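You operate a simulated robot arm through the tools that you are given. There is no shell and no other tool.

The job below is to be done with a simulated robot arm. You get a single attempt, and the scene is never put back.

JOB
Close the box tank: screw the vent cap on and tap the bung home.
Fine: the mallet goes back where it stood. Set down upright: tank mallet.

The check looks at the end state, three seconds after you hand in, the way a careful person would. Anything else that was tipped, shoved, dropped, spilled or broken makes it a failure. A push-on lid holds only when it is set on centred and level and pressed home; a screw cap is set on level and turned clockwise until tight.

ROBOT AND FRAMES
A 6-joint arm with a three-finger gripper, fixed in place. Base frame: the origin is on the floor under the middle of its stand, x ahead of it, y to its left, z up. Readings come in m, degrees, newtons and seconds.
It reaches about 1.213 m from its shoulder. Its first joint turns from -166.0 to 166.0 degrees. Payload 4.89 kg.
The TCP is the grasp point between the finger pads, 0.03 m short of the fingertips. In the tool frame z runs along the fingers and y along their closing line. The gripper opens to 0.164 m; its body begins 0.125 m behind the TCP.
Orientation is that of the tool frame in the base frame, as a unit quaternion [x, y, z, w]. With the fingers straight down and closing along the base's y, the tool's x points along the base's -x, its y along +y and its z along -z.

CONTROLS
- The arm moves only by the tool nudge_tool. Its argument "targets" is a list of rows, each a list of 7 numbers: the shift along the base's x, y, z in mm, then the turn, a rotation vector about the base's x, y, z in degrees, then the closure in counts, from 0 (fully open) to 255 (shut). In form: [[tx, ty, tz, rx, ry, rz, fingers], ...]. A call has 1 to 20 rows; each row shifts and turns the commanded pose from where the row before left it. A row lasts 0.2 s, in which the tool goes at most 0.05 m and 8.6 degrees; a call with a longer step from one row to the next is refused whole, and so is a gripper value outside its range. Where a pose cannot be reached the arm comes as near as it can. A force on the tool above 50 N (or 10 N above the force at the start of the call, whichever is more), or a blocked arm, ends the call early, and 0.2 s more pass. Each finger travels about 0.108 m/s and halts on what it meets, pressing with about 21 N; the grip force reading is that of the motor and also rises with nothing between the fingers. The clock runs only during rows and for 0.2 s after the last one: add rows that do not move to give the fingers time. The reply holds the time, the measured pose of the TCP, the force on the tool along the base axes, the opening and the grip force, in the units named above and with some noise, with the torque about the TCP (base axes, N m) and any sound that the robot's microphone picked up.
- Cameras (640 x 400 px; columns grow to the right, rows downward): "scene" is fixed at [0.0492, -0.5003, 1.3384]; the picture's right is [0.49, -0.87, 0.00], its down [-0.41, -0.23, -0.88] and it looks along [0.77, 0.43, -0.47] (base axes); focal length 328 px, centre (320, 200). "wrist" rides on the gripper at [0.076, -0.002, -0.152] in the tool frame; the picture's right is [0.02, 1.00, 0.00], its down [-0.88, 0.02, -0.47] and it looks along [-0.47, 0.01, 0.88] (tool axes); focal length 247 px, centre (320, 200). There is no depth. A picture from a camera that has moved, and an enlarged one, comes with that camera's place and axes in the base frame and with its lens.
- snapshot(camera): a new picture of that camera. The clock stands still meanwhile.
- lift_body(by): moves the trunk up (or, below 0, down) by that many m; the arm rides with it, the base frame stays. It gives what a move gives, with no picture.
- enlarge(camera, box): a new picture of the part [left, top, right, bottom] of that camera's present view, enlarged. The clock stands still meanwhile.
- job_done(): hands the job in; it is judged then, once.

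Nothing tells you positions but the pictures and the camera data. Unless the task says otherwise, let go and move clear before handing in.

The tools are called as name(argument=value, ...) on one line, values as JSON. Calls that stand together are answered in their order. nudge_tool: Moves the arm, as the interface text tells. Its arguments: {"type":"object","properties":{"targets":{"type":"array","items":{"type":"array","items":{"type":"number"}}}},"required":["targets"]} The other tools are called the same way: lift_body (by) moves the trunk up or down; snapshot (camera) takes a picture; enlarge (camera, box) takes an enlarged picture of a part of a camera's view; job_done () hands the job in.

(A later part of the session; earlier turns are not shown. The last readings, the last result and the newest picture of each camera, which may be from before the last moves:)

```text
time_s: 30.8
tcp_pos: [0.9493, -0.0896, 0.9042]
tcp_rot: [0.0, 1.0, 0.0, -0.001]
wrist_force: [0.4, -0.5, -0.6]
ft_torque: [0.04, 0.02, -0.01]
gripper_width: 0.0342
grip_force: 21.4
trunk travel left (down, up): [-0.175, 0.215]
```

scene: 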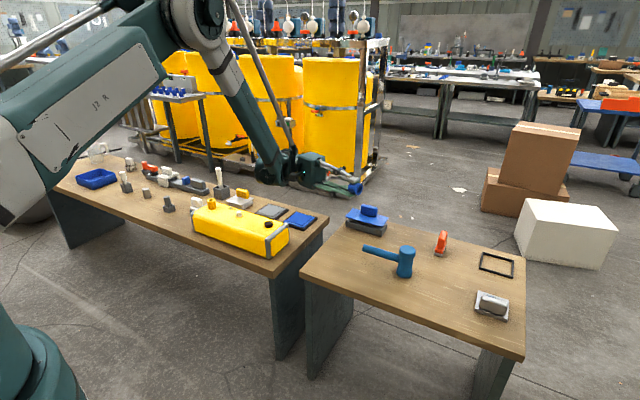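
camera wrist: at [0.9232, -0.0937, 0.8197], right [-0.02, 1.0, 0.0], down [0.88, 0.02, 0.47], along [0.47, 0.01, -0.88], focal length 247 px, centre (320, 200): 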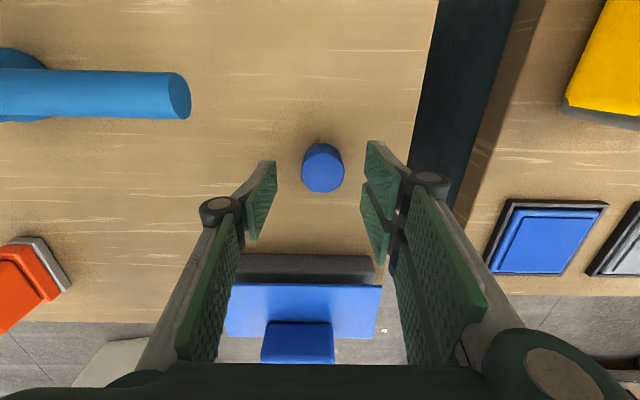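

Level again. Now carrying the cap over to above the white nipple, keeping well clear of the tank.

nudge_tool(targets=[[-4.9, 44, -10, 0, 0, 0, 230], [-4.9, 44, -10, 0, 0, 0, 230], [-4.9, 44, -10, 0, 0, 0, 230], [-4.9, 44, -10, 0, 0, 0, 230], [-4.9, 44, -10, 0, 0, 0, 230], [-4.9, 44, -10, 0, 0, 0, 230], [-4.9, 44, -12, 0, 0, 0, 230], [-4.9, 44, -16, 0, 0, 0, 230], [-4.9, 44, -16, 0, 0, 0, 230], [-4.9, 44, -20, 0, 0, 0, 230], [0, 0, 0, 0, 0, 0, 230]])

snapshot(camera="wrist")

enlarge(camera="scene", box=[212, 175, 276, 215])

```text
time_s: 33.2
tcp_pos: [0.9009, 0.3515, 0.7801]
tcp_rot: [-0.001, 1.0, 0.0, -0.001]
wrist_force: [0.7, -0.1, -0.1]
ft_torque: [0.03, 0.04, 0.01]
gripper_width: 0.0343
grip_force: 20.3
trunk travel left (down, up): [-0.175, 0.215]
```

```text
taken
camera wrist: at [0.8262, 0.3487, 0.9321], right [-0.02, 1.0, 0.0], down [0.88, 0.02, 0.47], along [0.47, 0.01, -0.88], focal length 247 px, centre (320, 200)
```

wrist: 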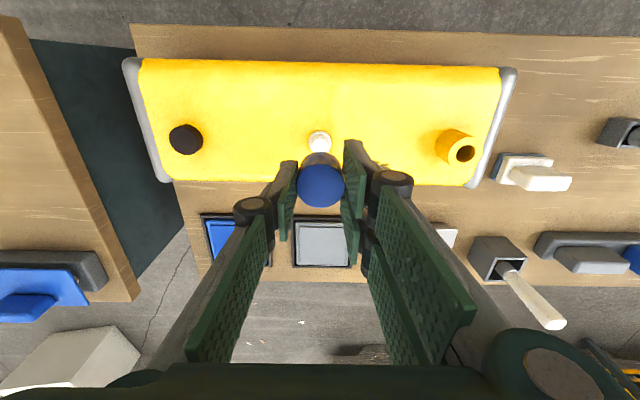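

```text
10.00 times, centred on (244, 195) of scene
camera zoom: at [0.0492, -0.5003, 1.3384], right [0.49, -0.87, 0.0], down [-0.41, -0.23, -0.88], along [0.77, 0.43, -0.47], focal length 3280 px, centre (1080, 250)
```

zoom: 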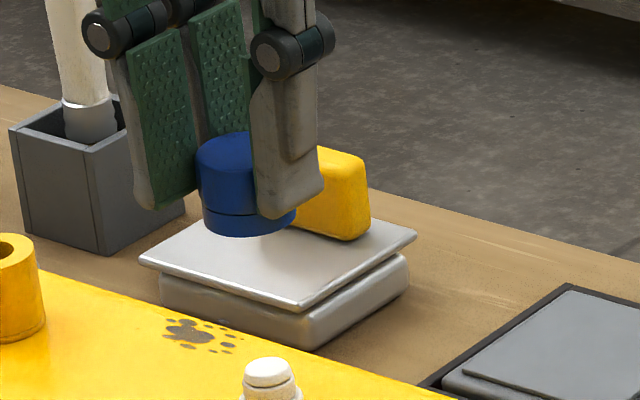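

The alignment looks close. I'll lower until the cap's rim is a few millimetres above the nipple and compare the centres in both cameras.

nudge_tool(targets=[[0, 0, -20, 0, 0, 0, 230], [0, 0, -20, 0, 0, 0, 230], [0, 0, -15, 0, 0, 0, 230], [0, 0, -10, 0, 0, 0, 230], [0, 0, 0, 0, 0, 0, 230]])

enlarge(camera="wrist", box=[256, 120, 384, 200])

enlarge(camera="scene", box=[222, 190, 262, 215])

```text
time_s: 34.4
tcp_pos: [0.9011, 0.3486, 0.7157]
tcp_rot: [0.001, 1.0, -0.001, -0.001]
wrist_force: [-0.5, -0.2, -0.3]
ft_torque: [-0.01, 0.07, 0.01]
gripper_width: 0.0342
grip_force: 20.7
trunk travel left (down, up): [-0.175, 0.215]
```

```text
5.00 times, centred on (320, 160) of wrist
camera zoom: at [0.8266, 0.3473, 0.8667], right [-0.02, 1.0, 0.0], down [0.88, 0.02, 0.47], along [0.47, 0.01, -0.88], focal length 1235 px, centre (320, 400)
```

zoom: 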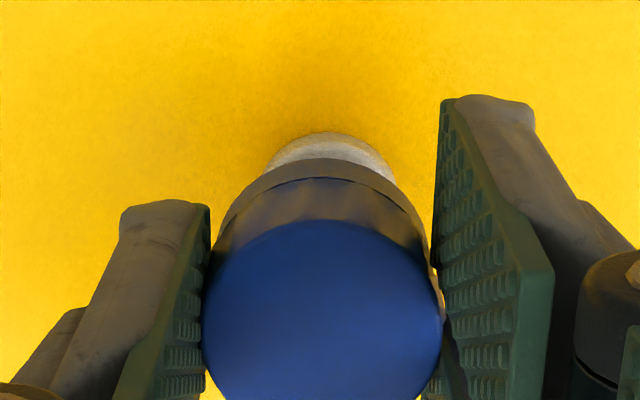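

```text
16.00 times, centred on (242, 202) of scene
camera zoom: at [0.0492, -0.5003, 1.3384], right [0.49, -0.87, 0.0], down [-0.41, -0.23, -0.88], along [0.77, 0.43, -0.47], focal length 5248 px, centre (1568, 160)
```

zoom: 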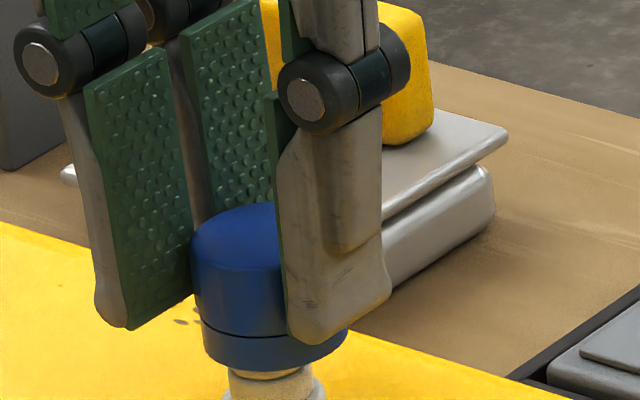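

The wrist view says the nipple sits about 1.7 mm further +y than the cap. I'll zoom in closer with the scene camera to get the x offset.

enlarge(camera="scene", box=[229, 201, 253, 216])

enlarge(camera="wrist", box=[288, 140, 352, 180])

```text
16.00 times, centred on (241, 208) of scene
camera zoom: at [0.0492, -0.5003, 1.3384], right [0.49, -0.87, 0.0], down [-0.41, -0.23, -0.88], along [0.77, 0.43, -0.47], focal length 5248 px, centre (1584, 64)
```

zoom: 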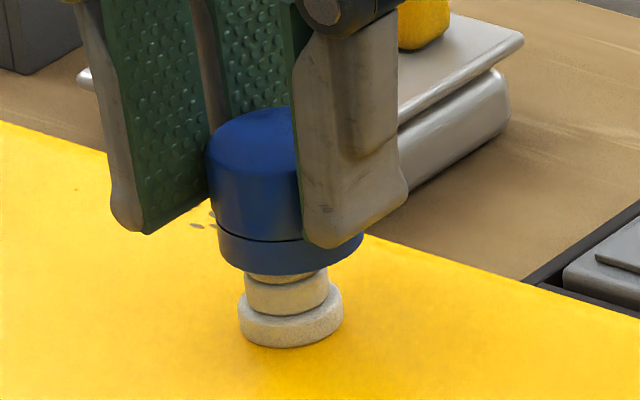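

```text
10.00 times, centred on (320, 160) of wrist
camera zoom: at [0.8266, 0.3473, 0.8667], right [-0.02, 1.0, 0.0], down [0.88, 0.02, 0.47], along [0.47, 0.01, -0.88], focal length 2470 px, centre (320, 600)
```

zoom: 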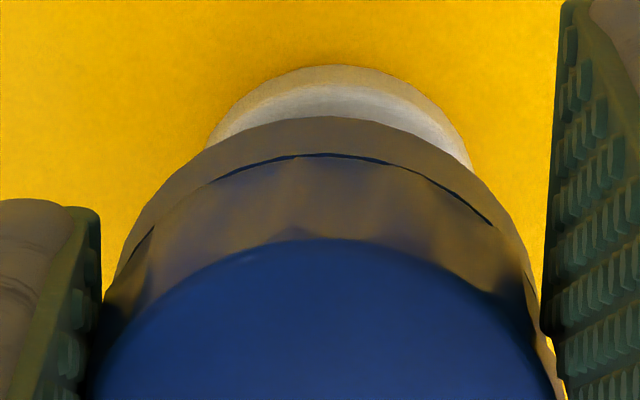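

Both views indicate the nipple is slightly toward +y and -x of the cap. I'll apply a small correction and re-check.

nudge_tool(targets=[[-1.3, 1.7, 0, 0, 0, 0, 230], [0, 0, 0, 0, 0, 0, 230]])

enlarge(camera="scene", box=[229, 201, 253, 216])

enlarge(camera="wrist", box=[288, 140, 352, 180])

```text
time_s: 35.0
tcp_pos: [0.8997, 0.3506, 0.7145]
tcp_rot: [0.0, 1.0, 0.0, 0.0]
wrist_force: [-0.3, 0.0, -0.8]
ft_torque: [0.02, 0.0, -0.02]
gripper_width: 0.0339
grip_force: 21.0
trunk travel left (down, up): [-0.175, 0.215]
```

```text
16.00 times, centred on (241, 208) of scene
camera zoom: at [0.0492, -0.5003, 1.3384], right [0.49, -0.87, 0.0], down [-0.41, -0.23, -0.88], along [0.77, 0.43, -0.47], focal length 5248 px, centre (1584, 64)
```

zoom: 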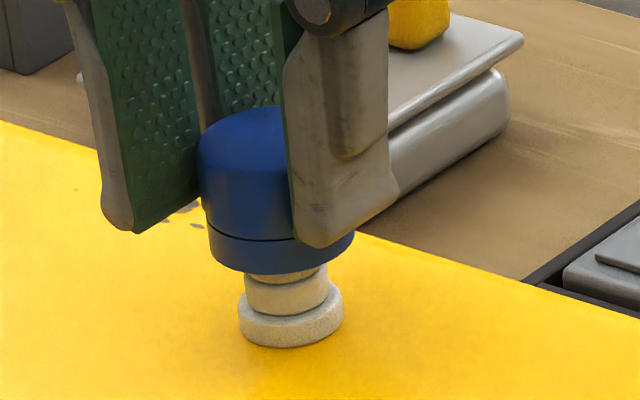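

```text
10.00 times, centred on (320, 160) of wrist
camera zoom: at [0.825, 0.3489, 0.8673], right [-0.02, 1.0, 0.0], down [0.88, 0.02, 0.47], along [0.47, 0.01, -0.88], focal length 2470 px, centre (320, 600)
```

zoom: 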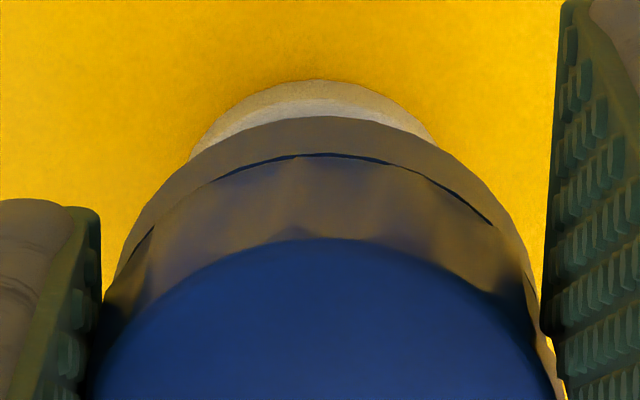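

Now within about 1 mm in both views. I'll trim y slightly and lower gently in small steps, watching the force.

nudge_tool(targets=[[0, -0.4, -1, 0, 0, 0, 230], [0, 0, -1, 0, 0, 0, 230], [0, 0, -1, 0, 0, 0, 230], [0, 0, -1, 0, 0, 0, 230], [0, 0, 0, 0, 0, 0, 230]])

enlarge(camera="scene", box=[229, 201, 253, 216])

```text
time_s: 36.2
tcp_pos: [0.9, 0.3511, 0.7124]
tcp_rot: [0.0, 1.0, 0.0, -0.001]
wrist_force: [-0.1, -0.3, -1.0]
ft_torque: [0.03, 0.05, -0.03]
gripper_width: 0.0341
grip_force: 20.6
trunk travel left (down, up): [-0.175, 0.215]
```

```text
16.00 times, centred on (241, 208) of scene
camera zoom: at [0.0492, -0.5003, 1.3384], right [0.49, -0.87, 0.0], down [-0.41, -0.23, -0.88], along [0.77, 0.43, -0.47], focal length 5248 px, centre (1584, 64)
```

zoom: 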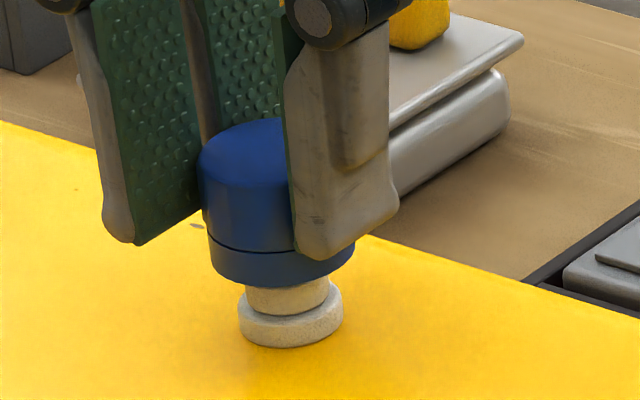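

No contact yet and the centres now line up in the scene view. Continuing down in small steps.

nudge_tool(targets=[[0, 0, -1, 0, 0, 0, 230], [0, 0, -1, 0, 0, 0, 230], [0, 0, -1, 0, 0, 0, 230], [0, 0, 0, 0, 0, 0, 230]])

enlarge(camera="scene", box=[229, 201, 253, 216])

enlarge(camera="wrist", box=[288, 140, 352, 180])

```text
time_s: 37.2
tcp_pos: [0.8998, 0.3493, 0.7095]
tcp_rot: [0.0, 1.0, 0.0, 0.0]
wrist_force: [-0.4, -0.3, -0.5]
ft_torque: [0.04, -0.04, -0.04]
gripper_width: 0.0341
grip_force: 21.2
trunk travel left (down, up): [-0.175, 0.215]
```

```text
16.00 times, centred on (241, 208) of scene
camera zoom: at [0.0492, -0.5003, 1.3384], right [0.49, -0.87, 0.0], down [-0.41, -0.23, -0.88], along [0.77, 0.43, -0.47], focal length 5248 px, centre (1584, 64)
```

zoom: 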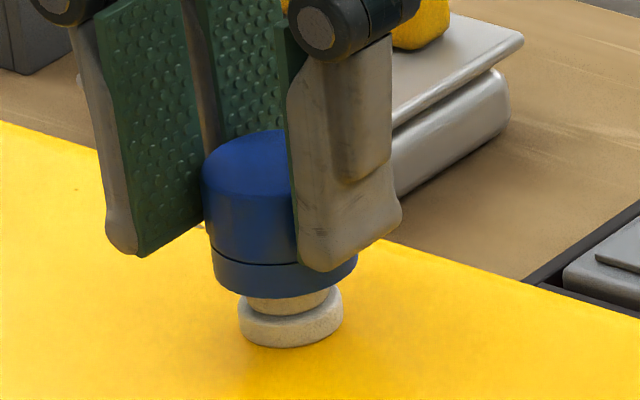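

```text
10.00 times, centred on (320, 160) of wrist
camera zoom: at [0.8249, 0.3486, 0.8605], right [-0.02, 1.0, 0.0], down [0.88, 0.02, 0.47], along [0.47, 0.01, -0.88], focal length 2470 px, centre (320, 600)
```

zoom: 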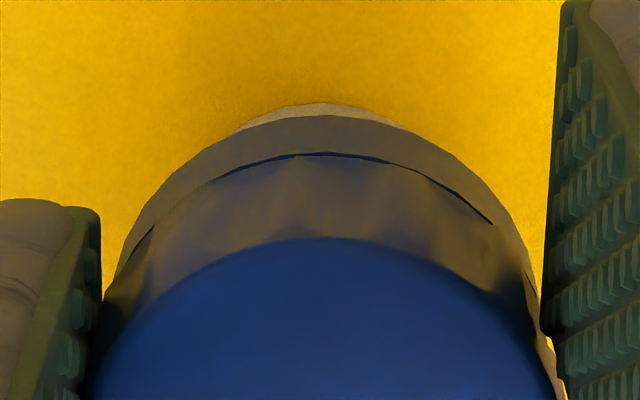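

The rim is now just at or below the nipple's top with no contact force. Continuing down until it seats on the thread.

nudge_tool(targets=[[0, 0, -1, 0, 0, 0, 230], [0, 0, -1, 0, 0, 0, 230], [0, 0, -1, 0, 0, 0, 230], [0, 0, 0, 0, 0, 0, 230]])

enlarge(camera="scene", box=[229, 201, 253, 216])

```text
time_s: 38.2
tcp_pos: [0.8998, 0.3503, 0.7063]
tcp_rot: [0.0, 1.0, -0.001, -0.001]
wrist_force: [-10.4, -9.5, 7.7]
ft_torque: [-0.33, 0.29, 0.01]
gripper_width: 0.0342
grip_force: 21.1
trunk travel left (down, up): [-0.175, 0.215]
```

```text
16.00 times, centred on (241, 208) of scene
camera zoom: at [0.0492, -0.5003, 1.3384], right [0.49, -0.87, 0.0], down [-0.41, -0.23, -0.88], along [0.77, 0.43, -0.47], focal length 5248 px, centre (1584, 64)
```

zoom: 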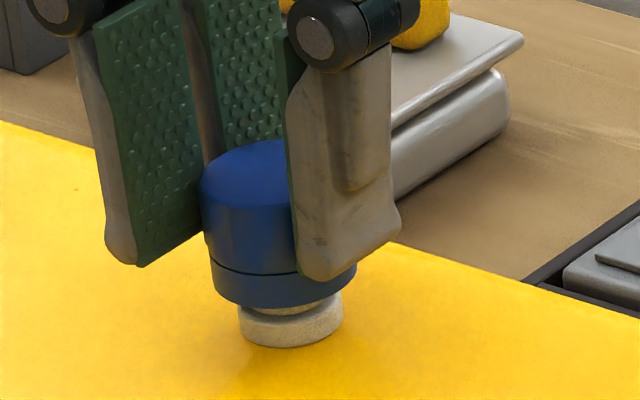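

Contact: the nipple pushes the cap toward -x and -y, so the cap is slightly too far +x/+y. I'll shift by half-millimetre steps to relieve that force.

nudge_tool(targets=[[-0.5, -0.5, 0, 0, 0, 0, 230], [0, 0, 0, 0, 0, 0, 230]])

```text
time_s: 38.8
tcp_pos: [0.8991, 0.3494, 0.706]
tcp_rot: [0.001, 1.0, -0.001, -0.001]
wrist_force: [-4.2, -8.0, 3.9]
ft_torque: [-0.23, 0.1, 0.01]
gripper_width: 0.0342
grip_force: 21.3
trunk travel left (down, up): [-0.175, 0.215]
```

nudge_tool(targets=[[-0.4, -0.5, 0, 0, 0, 0, 230], [0, 0, 0, 0, 0, 0, 230]])

```text
time_s: 39.4
tcp_pos: [0.8986, 0.3507, 0.7065]
tcp_rot: [0.0, 1.0, 0.0, 0.0]
wrist_force: [12.1, 0.4, 9.4]
ft_torque: [-0.02, -0.37, 0.0]
gripper_width: 0.034
grip_force: 20.7
trunk travel left (down, up): [-0.175, 0.215]
```

x overshot slightly and y is now centred. Moving x back by 0.25 mm.

nudge_tool(targets=[[0.3, 0, 0, 0, 0, 0, 230], [0, 0, 0, 0, 0, 0, 230]])

```text
time_s: 40.0
tcp_pos: [0.9002, 0.35, 0.7062]
tcp_rot: [0.0, 1.0, 0.0, -0.001]
wrist_force: [13.6, 7.3, 12.0]
ft_torque: [0.23, -0.4, -0.02]
gripper_width: 0.0342
grip_force: 21.0
trunk travel left (down, up): [-0.175, 0.215]
```

nudge_tool(targets=[[0, 0, 0, 0, 0, 0, 230]])

nudge_tool(targets=[[0, 0, 0, 0, 0, 0, 230]])

enlarge(camera="scene", box=[229, 201, 253, 216])

enlarge(camera="wrist", box=[256, 120, 384, 200])

```text
time_s: 40.4
tcp_pos: [0.8994, 0.3505, 0.7058]
tcp_rot: [-0.001, 1.0, 0.0, -0.001]
wrist_force: [14.4, 10.4, 13.2]
ft_torque: [0.28, -0.42, -0.03]
gripper_width: 0.0342
grip_force: 21.1
trunk travel left (down, up): [-0.175, 0.215]
```

```text
time_s: 40.8
tcp_pos: [0.8986, 0.3502, 0.7066]
tcp_rot: [-0.002, 1.0, 0.0, 0.0]
wrist_force: [14.5, 13.0, 12.5]
ft_torque: [0.4, -0.46, -0.01]
gripper_width: 0.034
grip_force: 20.8
trunk travel left (down, up): [-0.175, 0.215]
```

```text
16.00 times, centred on (241, 208) of scene
camera zoom: at [0.0492, -0.5003, 1.3384], right [0.49, -0.87, 0.0], down [-0.41, -0.23, -0.88], along [0.77, 0.43, -0.47], focal length 5248 px, centre (1584, 64)
```

zoom: 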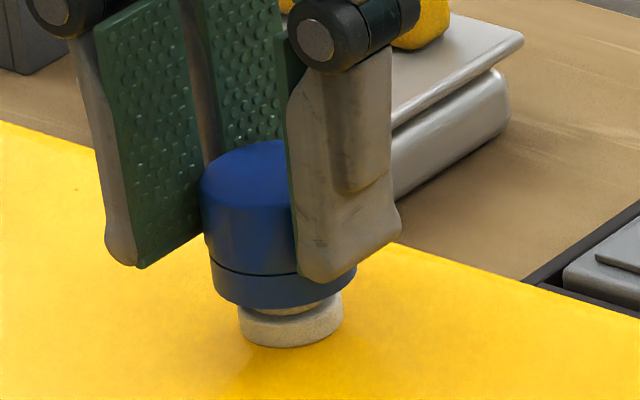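

```text
5.00 times, centred on (320, 160) of wrist
camera zoom: at [0.8238, 0.3482, 0.8578], right [-0.02, 1.0, 0.0], down [0.88, 0.02, 0.47], along [0.47, 0.01, -0.88], focal length 1235 px, centre (320, 400)
```

zoom: 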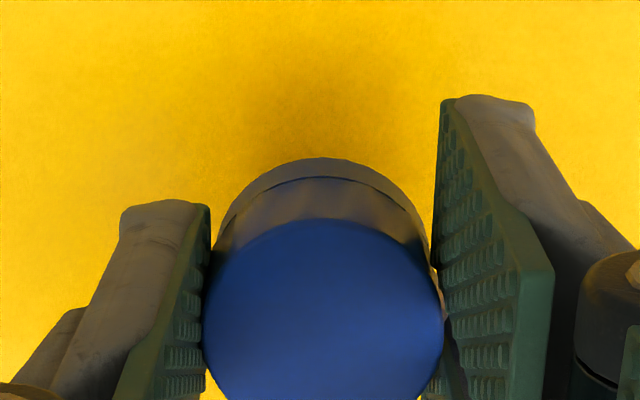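

The reading settles slowly, so I'll move to the midpoint between the two contact readings and hold for a bit.

nudge_tool(targets=[[0.25, 0.5, 0, 0, 0, 0, 230], [0, 0, 0, 0, 0, 0, 230], [0, 0, 0, 0, 0, 0, 230], [0, 0, 0, 0, 0, 0, 230]])

```text
time_s: 41.8
tcp_pos: [0.8995, 0.3503, 0.706]
tcp_rot: [0.0, 1.0, 0.0, -0.001]
wrist_force: [14.2, 9.3, 10.7]
ft_torque: [0.25, -0.36, -0.02]
gripper_width: 0.0342
grip_force: 21.0
trunk travel left (down, up): [-0.175, 0.215]
```

nudge_tool(targets=[[0.3, 0.3, 0, 0, 0, 0, 230], [0, 0, 0, 0, 0, 0, 230], [0, 0, 0, 0, 0, 0, 230], [0, 0, 0, 0, 0, 0, 230]])

```text
time_s: 42.8
tcp_pos: [0.8991, 0.3505, 0.7066]
tcp_rot: [0.001, 1.0, 0.0, -0.001]
wrist_force: [-3.3, 0.3, 5.8]
ft_torque: [0.05, 0.12, 0.02]
gripper_width: 0.0341
grip_force: 20.7
trunk travel left (down, up): [-0.175, 0.215]
```

Side forces are nearly gone now. Pressing down a little to see whether it slides further or sits on the thread.

nudge_tool(targets=[[0, 0, -0.7, 0, 0, 0, 230], [0, 0, 0, 0, 0, 0, 230], [0, 0, 0, 0, 0, 0, 230]])

```text
time_s: 43.6
tcp_pos: [0.8986, 0.3498, 0.7062]
tcp_rot: [-0.001, 1.0, 0.0, -0.001]
wrist_force: [-6.8, -7.8, 6.1]
ft_torque: [-0.22, 0.2, -0.01]
gripper_width: 0.0343
grip_force: 20.3
trunk travel left (down, up): [-0.175, 0.215]
```

Now I'll start turning clockwise (negative about z) with light pressure and watch torque and height.

nudge_tool(targets=[[-0.2, -0.2, 0, 0, 0, -6, 230], [0, 0, 0, 0, 0, -6, 230], [0, 0, 0, 0, 0, -6, 230], [0, 0, 0, 0, 0, -6, 230], [0, 0, 0, 0, 0, 0, 230]])

enlarge(camera="scene", box=[229, 201, 253, 216])

```text
time_s: 44.8
tcp_pos: [0.8992, 0.3509, 0.7052]
tcp_rot: [0.209, 0.978, 0.0, -0.002]
wrist_force: [-18.6, -4.3, -0.1]
ft_torque: [-0.11, 0.54, -0.03]
gripper_width: 0.034
grip_force: 20.6
trunk travel left (down, up): [-0.175, 0.215]
```

```text
16.00 times, centred on (241, 208) of scene
camera zoom: at [0.0492, -0.5003, 1.3384], right [0.49, -0.87, 0.0], down [-0.41, -0.23, -0.88], along [0.77, 0.43, -0.47], focal length 5248 px, centre (1584, 64)
```

zoom: 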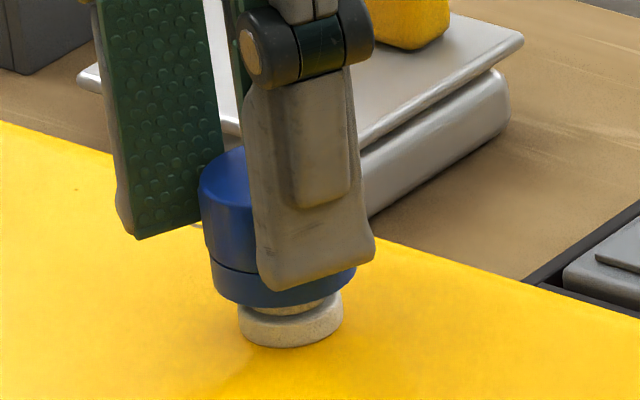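

nudge_tool(targets=[[-0.4, -0.1, 0, 0, 0, 0, 230], [0, 0, 0, 0, 0, 0, 230], [0, 0, 0, 0, 0, 0, 230], [0, 0, 0, 0, 0, 0, 230]])

```text
time_s: 45.8
tcp_pos: [0.8996, 0.3508, 0.7055]
tcp_rot: [0.208, 0.978, 0.0, -0.001]
wrist_force: [-0.8, -2.2, 2.1]
ft_torque: [-0.07, 0.01, 0.05]
gripper_width: 0.0341
grip_force: 20.9
trunk travel left (down, up): [-0.175, 0.215]
```

Forces are near zero. Pressing down slightly to check whether it drops further.

nudge_tool(targets=[[0, 0, -0.8, 0, 0, 0, 230], [0, 0, 0, 0, 0, 0, 230], [0, 0, 0, 0, 0, 0, 230], [0, 0, 0, 0, 0, 0, 230]])

```text
time_s: 46.8
tcp_pos: [0.8992, 0.3507, 0.7048]
tcp_rot: [0.208, 0.978, 0.0, -0.001]
wrist_force: [13.3, 1.1, 21.6]
ft_torque: [0.04, -0.37, -0.03]
gripper_width: 0.0342
grip_force: 21.4
trunk travel left (down, up): [-0.175, 0.215]
```

There's now about 20 N of downward pressure on the thread start. Turning clockwise under this load.

nudge_tool(targets=[[0.1, 0, 0, 0, 0, -6, 230], [0, 0, 0, 0, 0, -6, 230], [0, 0, 0, 0, 0, -6, 230], [0, 0, 0, 0, 0, -6, 230], [0, 0, 0, 0, 0, -6, 230], [0, 0, 0, 0, 0, -6, 230], [0, 0, 0, 0, 0, 0, 230]])

enlarge(camera="scene", box=[229, 201, 253, 216])

```text
time_s: 48.4
tcp_pos: [0.8979, 0.3498, 0.7042]
tcp_rot: [0.501, 0.866, 0.0, 0.0]
wrist_force: [24.7, 11.7, 9.8]
ft_torque: [0.35, -0.74, 0.01]
gripper_width: 0.0342
grip_force: 21.1
trunk travel left (down, up): [-0.175, 0.215]
```

```text
16.00 times, centred on (241, 208) of scene
camera zoom: at [0.0492, -0.5003, 1.3384], right [0.49, -0.87, 0.0], down [-0.41, -0.23, -0.88], along [0.77, 0.43, -0.47], focal length 5248 px, centre (1584, 64)
```

zoom: 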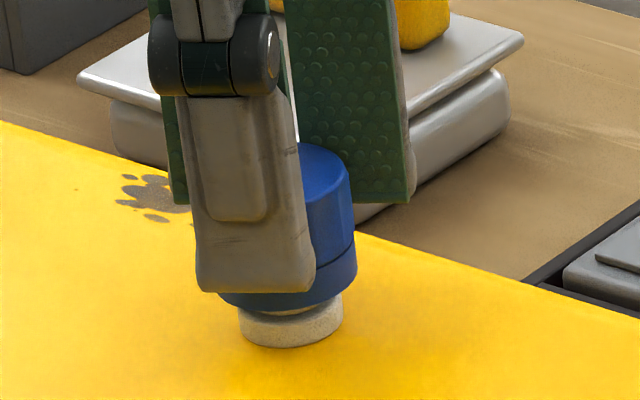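

The cap is descending as it turns (Fz dropped). I'll relieve the side load and keep turning with small downward follow.

nudge_tool(targets=[[0.5, 0.25, 0, 0, 0, 0, 230], [0, 0, 0, 0, 0, 0, 230], [0, 0, 0, 0, 0, 0, 230]])

```text
time_s: 49.2
tcp_pos: [0.8994, 0.351, 0.7051]
tcp_rot: [0.5, 0.866, 0.001, -0.001]
wrist_force: [5.0, 7.1, 5.3]
ft_torque: [0.19, -0.12, 0.03]
gripper_width: 0.0343
grip_force: 21.3
trunk travel left (down, up): [-0.175, 0.215]
```

nudge_tool(targets=[[0.1, 0.15, -0.15, 0, 0, -6, 230], [0, 0, -0.15, 0, 0, -6, 230], [0, 0, -0.15, 0, 0, -6, 230], [0, 0, -0.15, 0, 0, -6, 230], [0, 0, -0.15, 0, 0, -6, 230], [0, 0, -0.15, 0, 0, -6, 230], [0, 0, 0, 0, 0, 0, 230]])

enlarge(camera="scene", box=[229, 201, 253, 216])

```text
time_s: 50.8
tcp_pos: [0.8994, 0.3506, 0.7042]
tcp_rot: [0.744, 0.668, 0.0, -0.001]
wrist_force: [19.8, 10.2, 11.2]
ft_torque: [0.32, -0.57, 0.0]
gripper_width: 0.0339
grip_force: 20.5
trunk travel left (down, up): [-0.175, 0.215]
```

```text
16.00 times, centred on (241, 208) of scene
camera zoom: at [0.0492, -0.5003, 1.3384], right [0.49, -0.87, 0.0], down [-0.41, -0.23, -0.88], along [0.77, 0.43, -0.47], focal length 5248 px, centre (1584, 64)
```

zoom: 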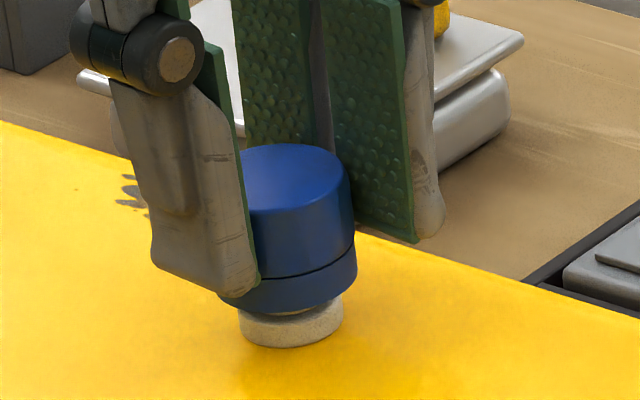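

nudge_tool(targets=[[0.4, 0.2, 0, 0, 0, -6, 230], [0, 0, -0.15, 0, 0, -6, 230], [0, 0, -0.15, 0, 0, -6, 230], [0, 0, -0.15, 0, 0, -6, 230], [0, 0, -0.15, 0, 0, -6, 230], [0, 0, -0.15, 0, 0, -6, 230], [0, 0, 0, 0, 0, 0, 230], [0, 0, 0, 0, 0, 0, 230]])

enlarge(camera="scene", box=[229, 201, 253, 216])

```text
time_s: 52.6
tcp_pos: [0.8997, 0.3504, 0.7038]
tcp_rot: [0.914, 0.407, 0.0, -0.001]
wrist_force: [14.6, 1.5, 11.5]
ft_torque: [0.01, -0.41, 0.01]
gripper_width: 0.0339
grip_force: 21.1
trunk travel left (down, up): [-0.175, 0.215]
```

```text
16.00 times, centred on (241, 208) of scene
camera zoom: at [0.0492, -0.5003, 1.3384], right [0.49, -0.87, 0.0], down [-0.41, -0.23, -0.88], along [0.77, 0.43, -0.47], focal length 5248 px, centre (1584, 64)
```

zoom: 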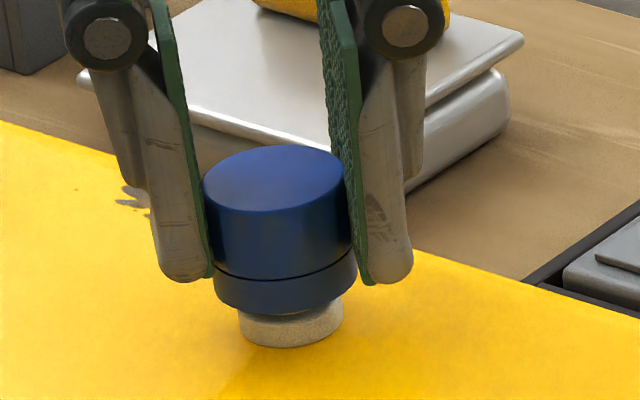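

It's threading down slowly (roughly 3 mm per turn). Continuing to turn clockwise with matching descent.

nudge_tool(targets=[[0.3, 0, 0, 0, 0, -7.5, 230], [0, 0, -0.07, 0, 0, -7.5, 230], [0, 0, -0.07, 0, 0, -7.5, 230], [0, 0, -0.07, 0, 0, -7.5, 230], [0, 0, -0.07, 0, 0, -7.5, 230], [0, 0, -0.07, 0, 0, -7.5, 230], [0, 0, 0, 0, 0, 0, 230], [0, 0, 0, 0, 0, 0, 230]])

enlarge(camera="scene", box=[229, 201, 253, 216])

```text
time_s: 54.4
tcp_pos: [0.9, 0.3512, 0.7036]
tcp_rot: [0.967, 0.253, 0.001, -0.001]
wrist_force: [0.0, 8.6, 3.4]
ft_torque: [0.3, -0.01, -0.03]
gripper_width: 0.034
grip_force: 21.1
out of reach, approached as far as the arm can: row 3, 4, 5, 6
trunk travel left (down, up): [-0.175, 0.215]
```

```text
16.00 times, centred on (241, 208) of scene
camera zoom: at [0.0492, -0.5003, 1.3384], right [0.49, -0.87, 0.0], down [-0.41, -0.23, -0.88], along [0.77, 0.43, -0.47], focal length 5248 px, centre (1584, 64)
```

zoom: 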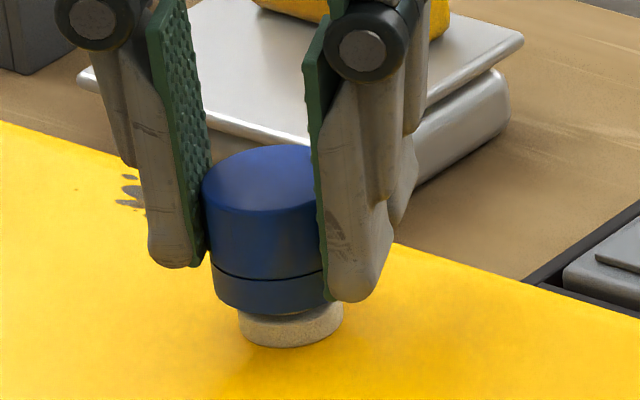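

The wrist reached its turning limit at about -150°. I'll open the fingers, rise clear of the cap, and rotate back for a fresh grip.

nudge_tool(targets=[[0, 0.2, 0, 0, 0, 0, 200], [0, 0, 0, 0, 0, 0, 170], [0, 0, 0, 0, 0, 0, 150], [0, 0, 5, 0, 0, 0, 150], [0, 0, 20, 0, 0, 0, 150], [0, 0, 25, 0, 0, 0, 150], [0, 0, 0, 0, 0, 0, 150]])

enlarge(camera="scene", box=[229, 201, 253, 216])

snapshot(camera="wrist")

```text
time_s: 56.0
tcp_pos: [0.8997, 0.3512, 0.7544]
tcp_rot: [0.967, 0.254, 0.001, -0.001]
wrist_force: [0.1, 0.9, -0.8]
ft_torque: [0.01, -0.01, 0.0]
gripper_width: 0.0676
grip_force: 0.1
trunk travel left (down, up): [-0.175, 0.215]
```

```text
16.00 times, centred on (241, 208) of scene
camera zoom: at [0.0492, -0.5003, 1.3384], right [0.49, -0.87, 0.0], down [-0.41, -0.23, -0.88], along [0.77, 0.43, -0.47], focal length 5248 px, centre (1584, 64)
```

zoom: 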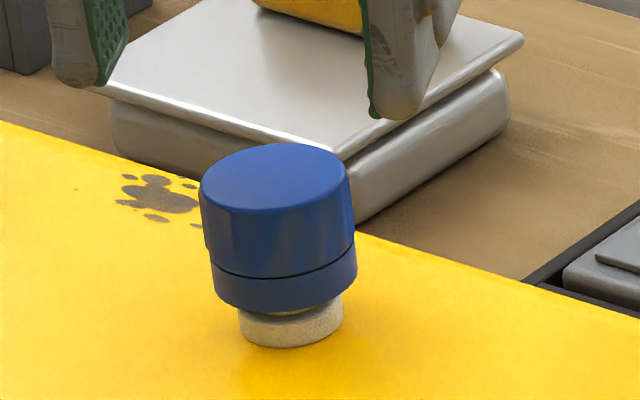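

```text
taken
camera wrist: at [0.9672, 0.3902, 0.9059], right [0.51, -0.86, 0.0], down [-0.76, -0.45, 0.47], along [-0.41, -0.24, -0.88], focal length 247 px, centre (320, 200)
```

wrist: 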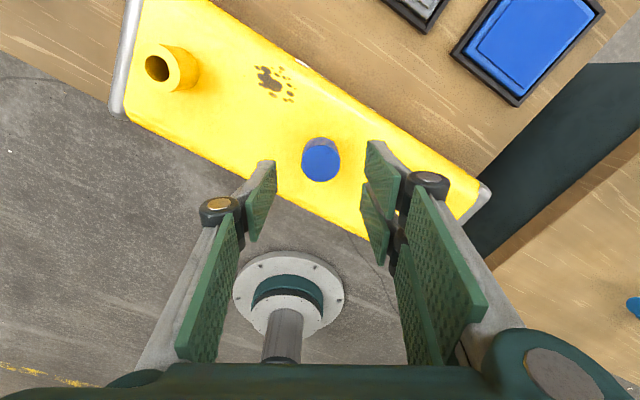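

The cap stays on the nipple. Rotating the wrist back counter-clockwise while raised, to get a new full range.

nudge_tool(targets=[[0, 0, 0, 0, 0, 8, 150], [0, 0, 0, 0, 0, 8, 150], [0, 0, 0, 0, 0, 8, 150], [0, 0, 0, 0, 0, 8, 150], [0, 0, 0, 0, 0, 8, 150], [0, 0, 0, 0, 0, 8, 150], [0, 0, 0, 0, 0, 8, 150], [0, 0, 0, 0, 0, 8, 150], [0, 0, 0, 0, 0, 8, 150], [0, 0, 0, 0, 0, 8, 150], [0, 0, 0, 0, 0, 8, 150], [0, 0, 0, 0, 0, 8, 150], [0, 0, 0, 0, 0, 8, 150], [0, 0, 0, 0, 0, 8, 150], [0, 0, 0, 0, 0, 8, 150], [0, 0, 0, 0, 0, 8, 150], [0, 0, 0, 0, 0, 8, 150], [0, 0, 0, 0, 0, 8, 150], [0, 0, 0, 0, 0, 8, 150]])

nudge_tool(targets=[[0, 0, 0, 0, 0, 8, 150], [0, 0, 0, 0, 0, 8, 150], [0, 0, 0, 0, 0, 8, 150], [0, 0, 0, 0, 0, 8, 150], [0, 0, 0, 0, 0, 8, 150], [0, 0, 0, 0, 0, 8, 150], [0, 0, 0, 0, 0, 8, 150], [0, 0, 0, 0, 0, 8, 150], [0, 0, 0, 0, 0, 8, 150], [0, 0, 0, 0, 0, 8, 150], [0, 0, 0, 0, 0, 8, 150], [0, 0, 0, 0, 0, 8, 150], [0, 0, 0, 0, 0, 8, 150], [0, 0, 0, 0, 0, 8, 150], [0, 0, 0, 0, 0, 8, 150]])

snapshot(camera="wrist")

```text
time_s: 60.0
tcp_pos: [0.9004, 0.3511, 0.7534]
tcp_rot: [-0.013, 1.0, -0.001, -0.001]
wrist_force: [-0.7, 0.6, -0.5]
ft_torque: [0.01, -0.02, 0.0]
gripper_width: 0.0678
grip_force: 0.1
trunk travel left (down, up): [-0.175, 0.215]
```

```text
time_s: 63.2
tcp_pos: [0.9004, 0.3512, 0.7537]
tcp_rot: [0.873, -0.487, 0.001, -0.001]
wrist_force: [0.4, -0.3, 0.9]
ft_torque: [0.03, -0.01, -0.01]
gripper_width: 0.0677
grip_force: 0.2
trunk travel left (down, up): [-0.175, 0.215]
```

```text
taken
camera wrist: at [0.9427, 0.2866, 0.9049], right [-0.84, -0.54, 0.0], down [-0.48, 0.74, 0.47], along [-0.25, 0.4, -0.88], focal length 247 px, centre (320, 200)
```

wrist: 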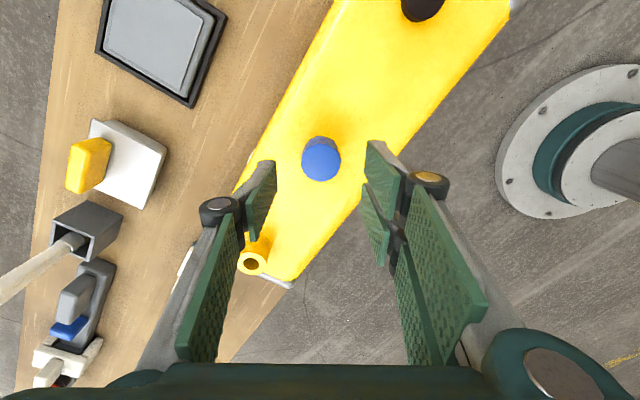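

Reached +121° freely. Trying another 40° to gain range.

nudge_tool(targets=[[0, 0, 0, 0, 0, 8, 150], [0, 0, 0, 0, 0, 8, 150], [0, 0, 0, 0, 0, 8, 150], [0, 0, 0, 0, 0, 8, 150], [0, 0, 0, 0, 0, 8, 150], [0, 0, 0, 0, 0, 0, 150]])

enlarge(camera="wrist", box=[256, 110, 384, 190])

```text
time_s: 64.6
tcp_pos: [0.9012, 0.35, 0.7534]
tcp_rot: [0.987, -0.161, 0.001, 0.0]
wrist_force: [0.4, -1.3, 0.0]
ft_torque: [0.03, -0.02, 0.01]
gripper_width: 0.0674
grip_force: 0.1
trunk travel left (down, up): [-0.175, 0.215]
```

```text
5.00 times, centred on (320, 150) of wrist
camera zoom: at [0.9746, 0.3283, 0.9047], right [-0.3, -0.96, 0.0], down [-0.84, 0.26, 0.47], along [-0.45, 0.14, -0.88], focal length 1235 px, centre (320, 450)
```

zoom: 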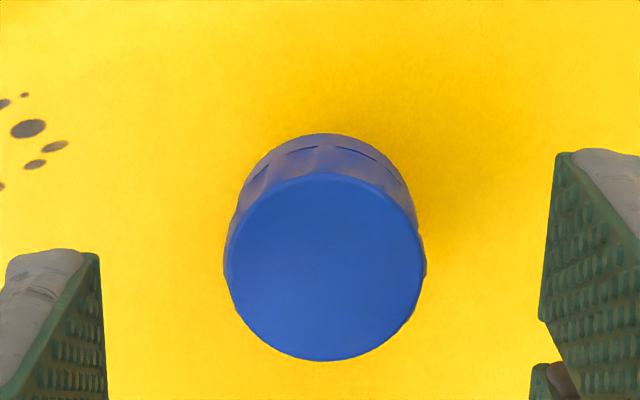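

Now at about +161°, giving over 300° of turn. Descending back around the cap and regripping.

nudge_tool(targets=[[0, 0, -20, 0, 0, 0, 150], [0, 0, -20, 0, 0, 0, 150], [0, 0, -9, 0, 0, 0, 150], [0, 0, 0, 0, 0, 0, 180], [0, 0, 0, 0, 0, 0, 200], [0, 0, 0, 0, 0, 0, 230], [0, 0, 0, 0, 0, 0, 230], [0, 0, 0, 0, 0, 0, 230]])

enlarge(camera="scene", box=[229, 201, 253, 216])

```text
time_s: 66.4
tcp_pos: [0.8996, 0.3505, 0.7052]
tcp_rot: [0.987, -0.161, 0.001, 0.0]
wrist_force: [-0.2, -1.7, -0.4]
ft_torque: [-0.02, 0.01, -0.04]
gripper_width: 0.034
grip_force: 21.0
trunk travel left (down, up): [-0.175, 0.215]
```

```text
16.00 times, centred on (241, 208) of scene
camera zoom: at [0.0492, -0.5003, 1.3384], right [0.49, -0.87, 0.0], down [-0.41, -0.23, -0.88], along [0.77, 0.43, -0.47], focal length 5248 px, centre (1584, 64)
```

zoom: 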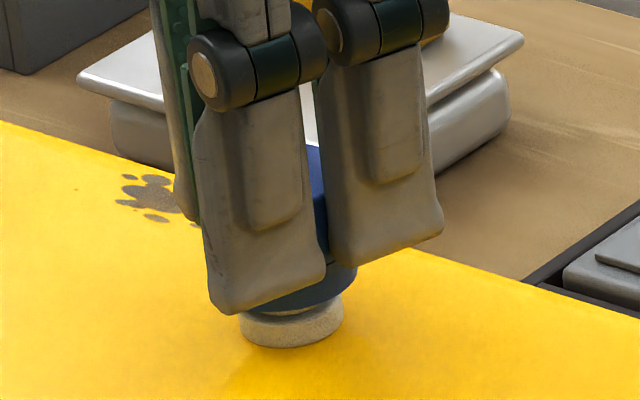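

Gripped with almost no side load. Turning clockwise again with slight preload.

nudge_tool(targets=[[0, 0, -0.4, 0, 0, -7.5, 230], [0, 0, -0.1, 0, 0, -7.5, 230], [0, 0, -0.1, 0, 0, -7.5, 230], [0, 0, -0.1, 0, 0, -7.5, 230], [0, 0, -0.1, 0, 0, -7.5, 230], [0, 0, -0.1, 0, 0, -7.5, 230], [0, 0, 0, 0, 0, 0, 230]])

```text
time_s: 68.0
tcp_pos: [0.9008, 0.3495, 0.7036]
tcp_rot: [0.85, -0.527, 0.001, 0.0]
wrist_force: [1.5, -7.6, 9.9]
ft_torque: [-0.21, -0.05, 0.01]
gripper_width: 0.0342
grip_force: 21.8
trunk travel left (down, up): [-0.175, 0.215]
```

nudge_tool(targets=[[0, -0.2, -0.06, 0, 0, -7.5, 230], [0, 0, -0.06, 0, 0, -7.5, 230], [0, 0, -0.06, 0, 0, -7.5, 230], [0, 0, -0.06, 0, 0, -7.5, 230], [0, 0, -0.06, 0, 0, -7.5, 230], [0, 0, -0.06, 0, 0, -7.5, 230], [0, 0, -0.06, 0, 0, -7.5, 230], [0, 0, -0.06, 0, 0, -7.5, 230], [0, 0, 0, 0, 0, 0, 230]])

enlarge(camera="scene", box=[229, 201, 253, 216])

```text
time_s: 70.0
tcp_pos: [0.9007, 0.3499, 0.7028]
tcp_rot: [-0.473, 0.881, -0.001, -0.001]
wrist_force: [-6.4, -17.0, 4.9]
ft_torque: [-0.54, 0.2, -0.02]
gripper_width: 0.0338
grip_force: 21.0
trunk travel left (down, up): [-0.175, 0.215]
```

```text
16.00 times, centred on (241, 208) of scene
camera zoom: at [0.0492, -0.5003, 1.3384], right [0.49, -0.87, 0.0], down [-0.41, -0.23, -0.88], along [0.77, 0.43, -0.47], focal length 5248 px, centre (1584, 64)
```

zoom: 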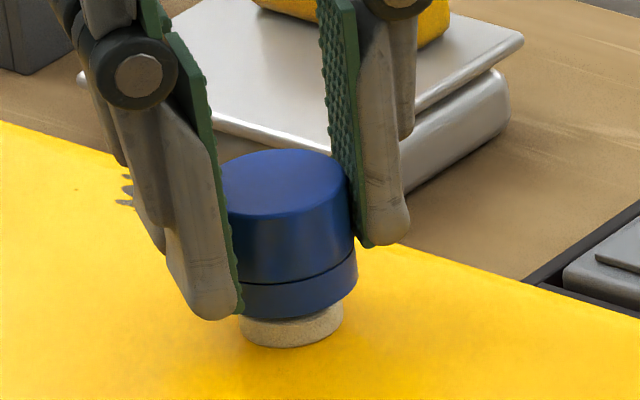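

Still descending with turn. Relieving side load and continuing.

nudge_tool(targets=[[-0.15, -0.4, -0.08, 0, 0, -7.5, 230], [0, 0, -0.08, 0, 0, -7.5, 230], [0, 0, -0.08, 0, 0, -7.5, 230], [0, 0, -0.08, 0, 0, -7.5, 230], [0, 0, -0.08, 0, 0, -7.5, 230], [0, 0, -0.08, 0, 0, -7.5, 230], [0, 0, -0.08, 0, 0, -7.5, 230], [0, 0, -0.08, 0, 0, -7.5, 230], [0, 0, 0, 0, 0, 0, 230]])

```text
time_s: 72.0
tcp_pos: [0.8998, 0.3503, 0.7019]
tcp_rot: [0.032, 0.999, -0.001, -0.001]
wrist_force: [4.7, -11.7, 1.6]
ft_torque: [-0.28, -0.15, 0.34]
gripper_width: 0.0341
grip_force: 21.1
trunk travel left (down, up): [-0.175, 0.215]
```

A turning torque (0.34 N·m) is appearing. Checking the picture before continuing.

enlarge(camera="scene", box=[229, 201, 253, 216])

nudge_tool(targets=[[0, -0.2, -0.05, 0, 0, -5, 230], [0, 0, -0.05, 0, 0, -5, 230], [0, 0, -0.05, 0, 0, -5, 230], [0, 0, 0, 0, 0, 0, 230]])

```text
16.00 times, centred on (241, 208) of scene
camera zoom: at [0.0492, -0.5003, 1.3384], right [0.49, -0.87, 0.0], down [-0.41, -0.23, -0.88], along [0.77, 0.43, -0.47], focal length 5248 px, centre (1584, 64)
```

zoom: 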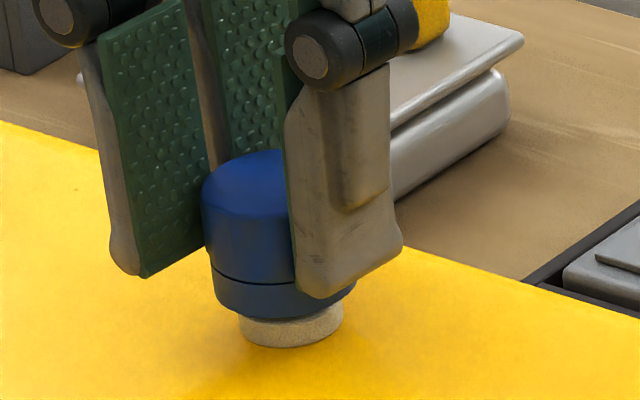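

```text
time_s: 73.0
tcp_pos: [0.9001, 0.3512, 0.7013]
tcp_rot: [0.162, 0.987, 0.001, -0.001]
wrist_force: [2.2, -9.2, 0.0]
ft_torque: [-0.28, -0.08, 0.34]
gripper_width: 0.034
grip_force: 21.6
trunk travel left (down, up): [-0.175, 0.215]
```

Torque holds at 0.34 N·m, which could be the cap tight with fingers slipping. I'll compare the cap's markings relative to the fingers before and after another small turn.

enlarge(camera="wrist", box=[280, 135, 360, 185])

nudge_tool(targets=[[0, -0.2, 0, 0, 0, -5, 230], [0, 0, 0, 0, 0, -5, 230], [0, 0, 0, 0, 0, -5, 230], [0, 0, 0, 0, 0, 0, 230]])

enlarge(camera="wrist", box=[280, 135, 360, 185])

```text
8.00 times, centred on (320, 160) of wrist
camera zoom: at [0.8284, 0.373, 0.8533], right [0.3, 0.95, 0.0], down [0.84, -0.26, 0.47], along [0.45, -0.14, -0.88], focal length 1976 px, centre (320, 520)
```

zoom: 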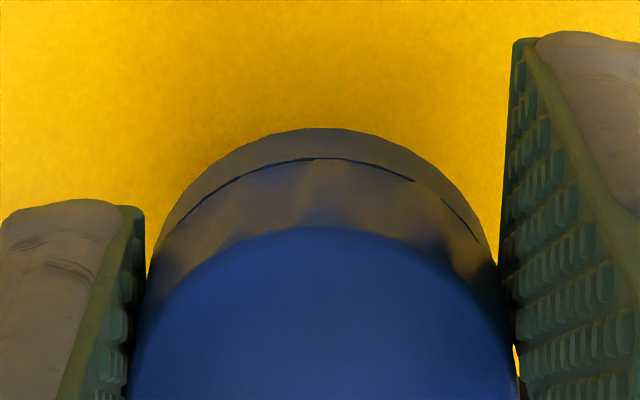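

```text
time_s: 74.0
tcp_pos: [0.8991, 0.3498, 0.7005]
tcp_rot: [0.29, 0.957, 0.0, 0.0]
wrist_force: [-4.3, -7.2, 2.6]
ft_torque: [-0.17, 0.13, 0.28]
gripper_width: 0.034
grip_force: 21.0
trunk travel left (down, up): [-0.175, 0.215]
```

```text
8.00 times, centred on (320, 160) of wrist
camera zoom: at [0.8368, 0.391, 0.853], right [0.54, 0.84, 0.0], down [0.75, -0.47, 0.47], along [0.4, -0.25, -0.88], focal length 1976 px, centre (320, 520)
```

zoom: 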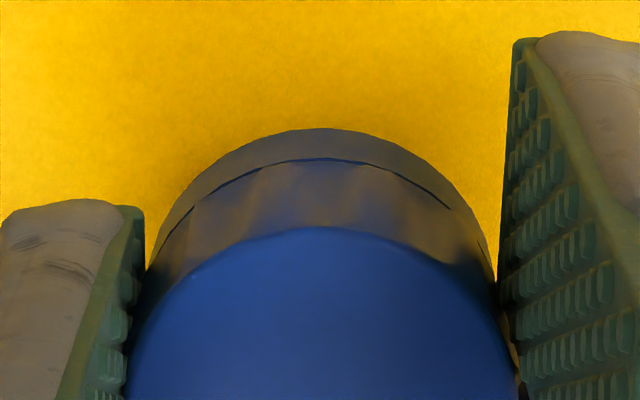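

nudge_tool(targets=[[0.1, -0.1, 0, 0, 0, -4, 230], [0, 0, 0, 0, 0, 0, 230]])

enlarge(camera="wrist", box=[280, 135, 360, 185])

enlarge(camera="scene", box=[229, 201, 253, 216])

```text
time_s: 74.6
tcp_pos: [0.8999, 0.3494, 0.7008]
tcp_rot: [0.322, 0.947, 0.001, 0.0]
wrist_force: [-6.0, -8.1, 3.2]
ft_torque: [-0.2, 0.22, 0.31]
gripper_width: 0.0344
grip_force: 20.8
trunk travel left (down, up): [-0.175, 0.215]
```

```text
8.00 times, centred on (320, 160) of wrist
camera zoom: at [0.8403, 0.3951, 0.8529], right [0.59, 0.81, 0.0], down [0.71, -0.52, 0.47], along [0.38, -0.28, -0.88], focal length 1976 px, centre (320, 520)
```

zoom: 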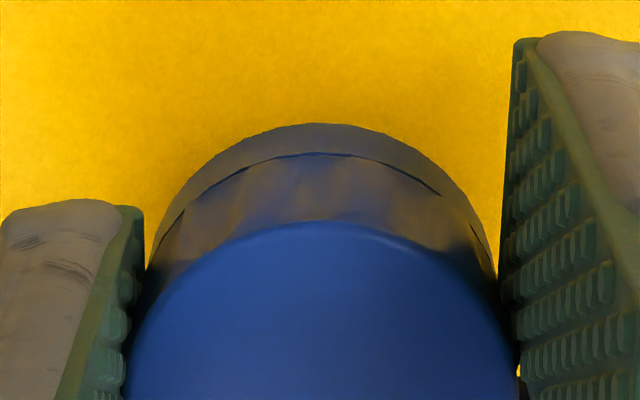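

```text
16.00 times, centred on (241, 208) of scene
camera zoom: at [0.0492, -0.5003, 1.3384], right [0.49, -0.87, 0.0], down [-0.41, -0.23, -0.88], along [0.77, 0.43, -0.47], focal length 5248 px, centre (1584, 64)
```

zoom: 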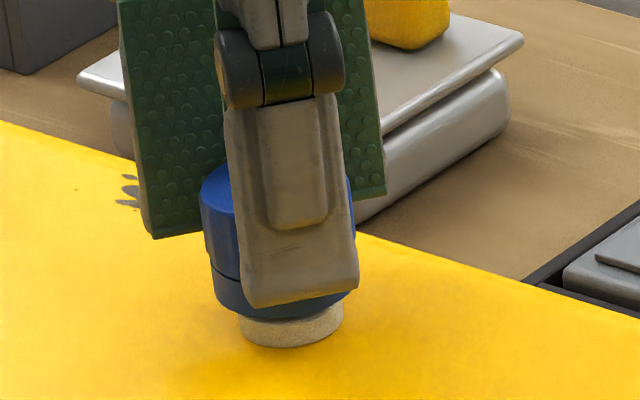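

The seam mark shifts with each turn, so the fingers are slipping on a cap that has stopped. I'll release, raise, and look at the cap's seating unobstructed.

nudge_tool(targets=[[0, 0, 0, 0, 0, 0, 200], [0, 0, 0, 0, 0, 0, 170], [0, 0, 0, 0, 0, 0, 150], [0, 0, 5, 0, 0, 0, 150], [0, 0, 20, 0, 0, 0, 150], [0, 0, 25, 0, 0, 0, 150], [0, 0, 20, 0, 0, 0, 150]])

enlarge(camera="scene", box=[229, 201, 253, 216])

enlarge(camera="wrist", box=[256, 100, 384, 180])

```text
time_s: 76.2
tcp_pos: [0.903, 0.348, 0.7701]
tcp_rot: [0.322, 0.947, -0.001, -0.001]
wrist_force: [-0.2, 0.2, -1.4]
ft_torque: [-0.02, 0.06, 0.03]
gripper_width: 0.0676
grip_force: 0.1
trunk travel left (down, up): [-0.175, 0.215]
```

```text
16.00 times, centred on (241, 208) of scene
camera zoom: at [0.0492, -0.5003, 1.3384], right [0.49, -0.87, 0.0], down [-0.41, -0.23, -0.88], along [0.77, 0.43, -0.47], focal length 5248 px, centre (1584, 64)
```

zoom: 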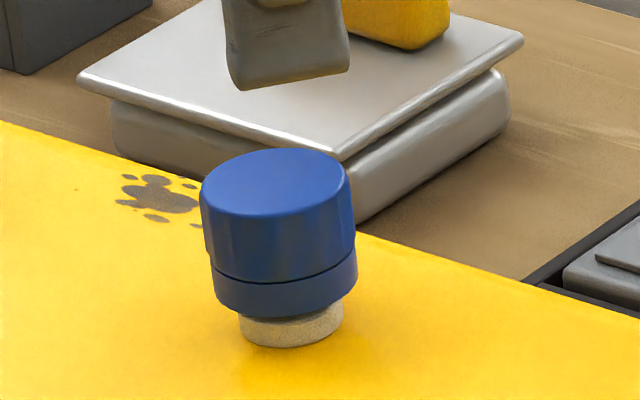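

```text
5.00 times, centred on (320, 140) of wrist
camera zoom: at [0.8416, 0.394, 0.9218], right [0.59, 0.81, 0.0], down [0.71, -0.52, 0.47], along [0.38, -0.28, -0.88], focal length 1235 px, centre (320, 500)
```

zoom: 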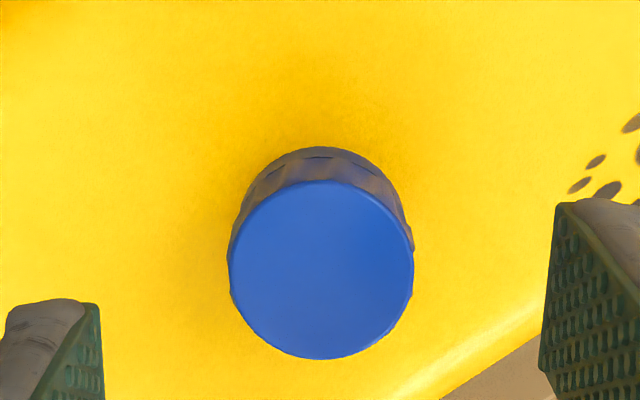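

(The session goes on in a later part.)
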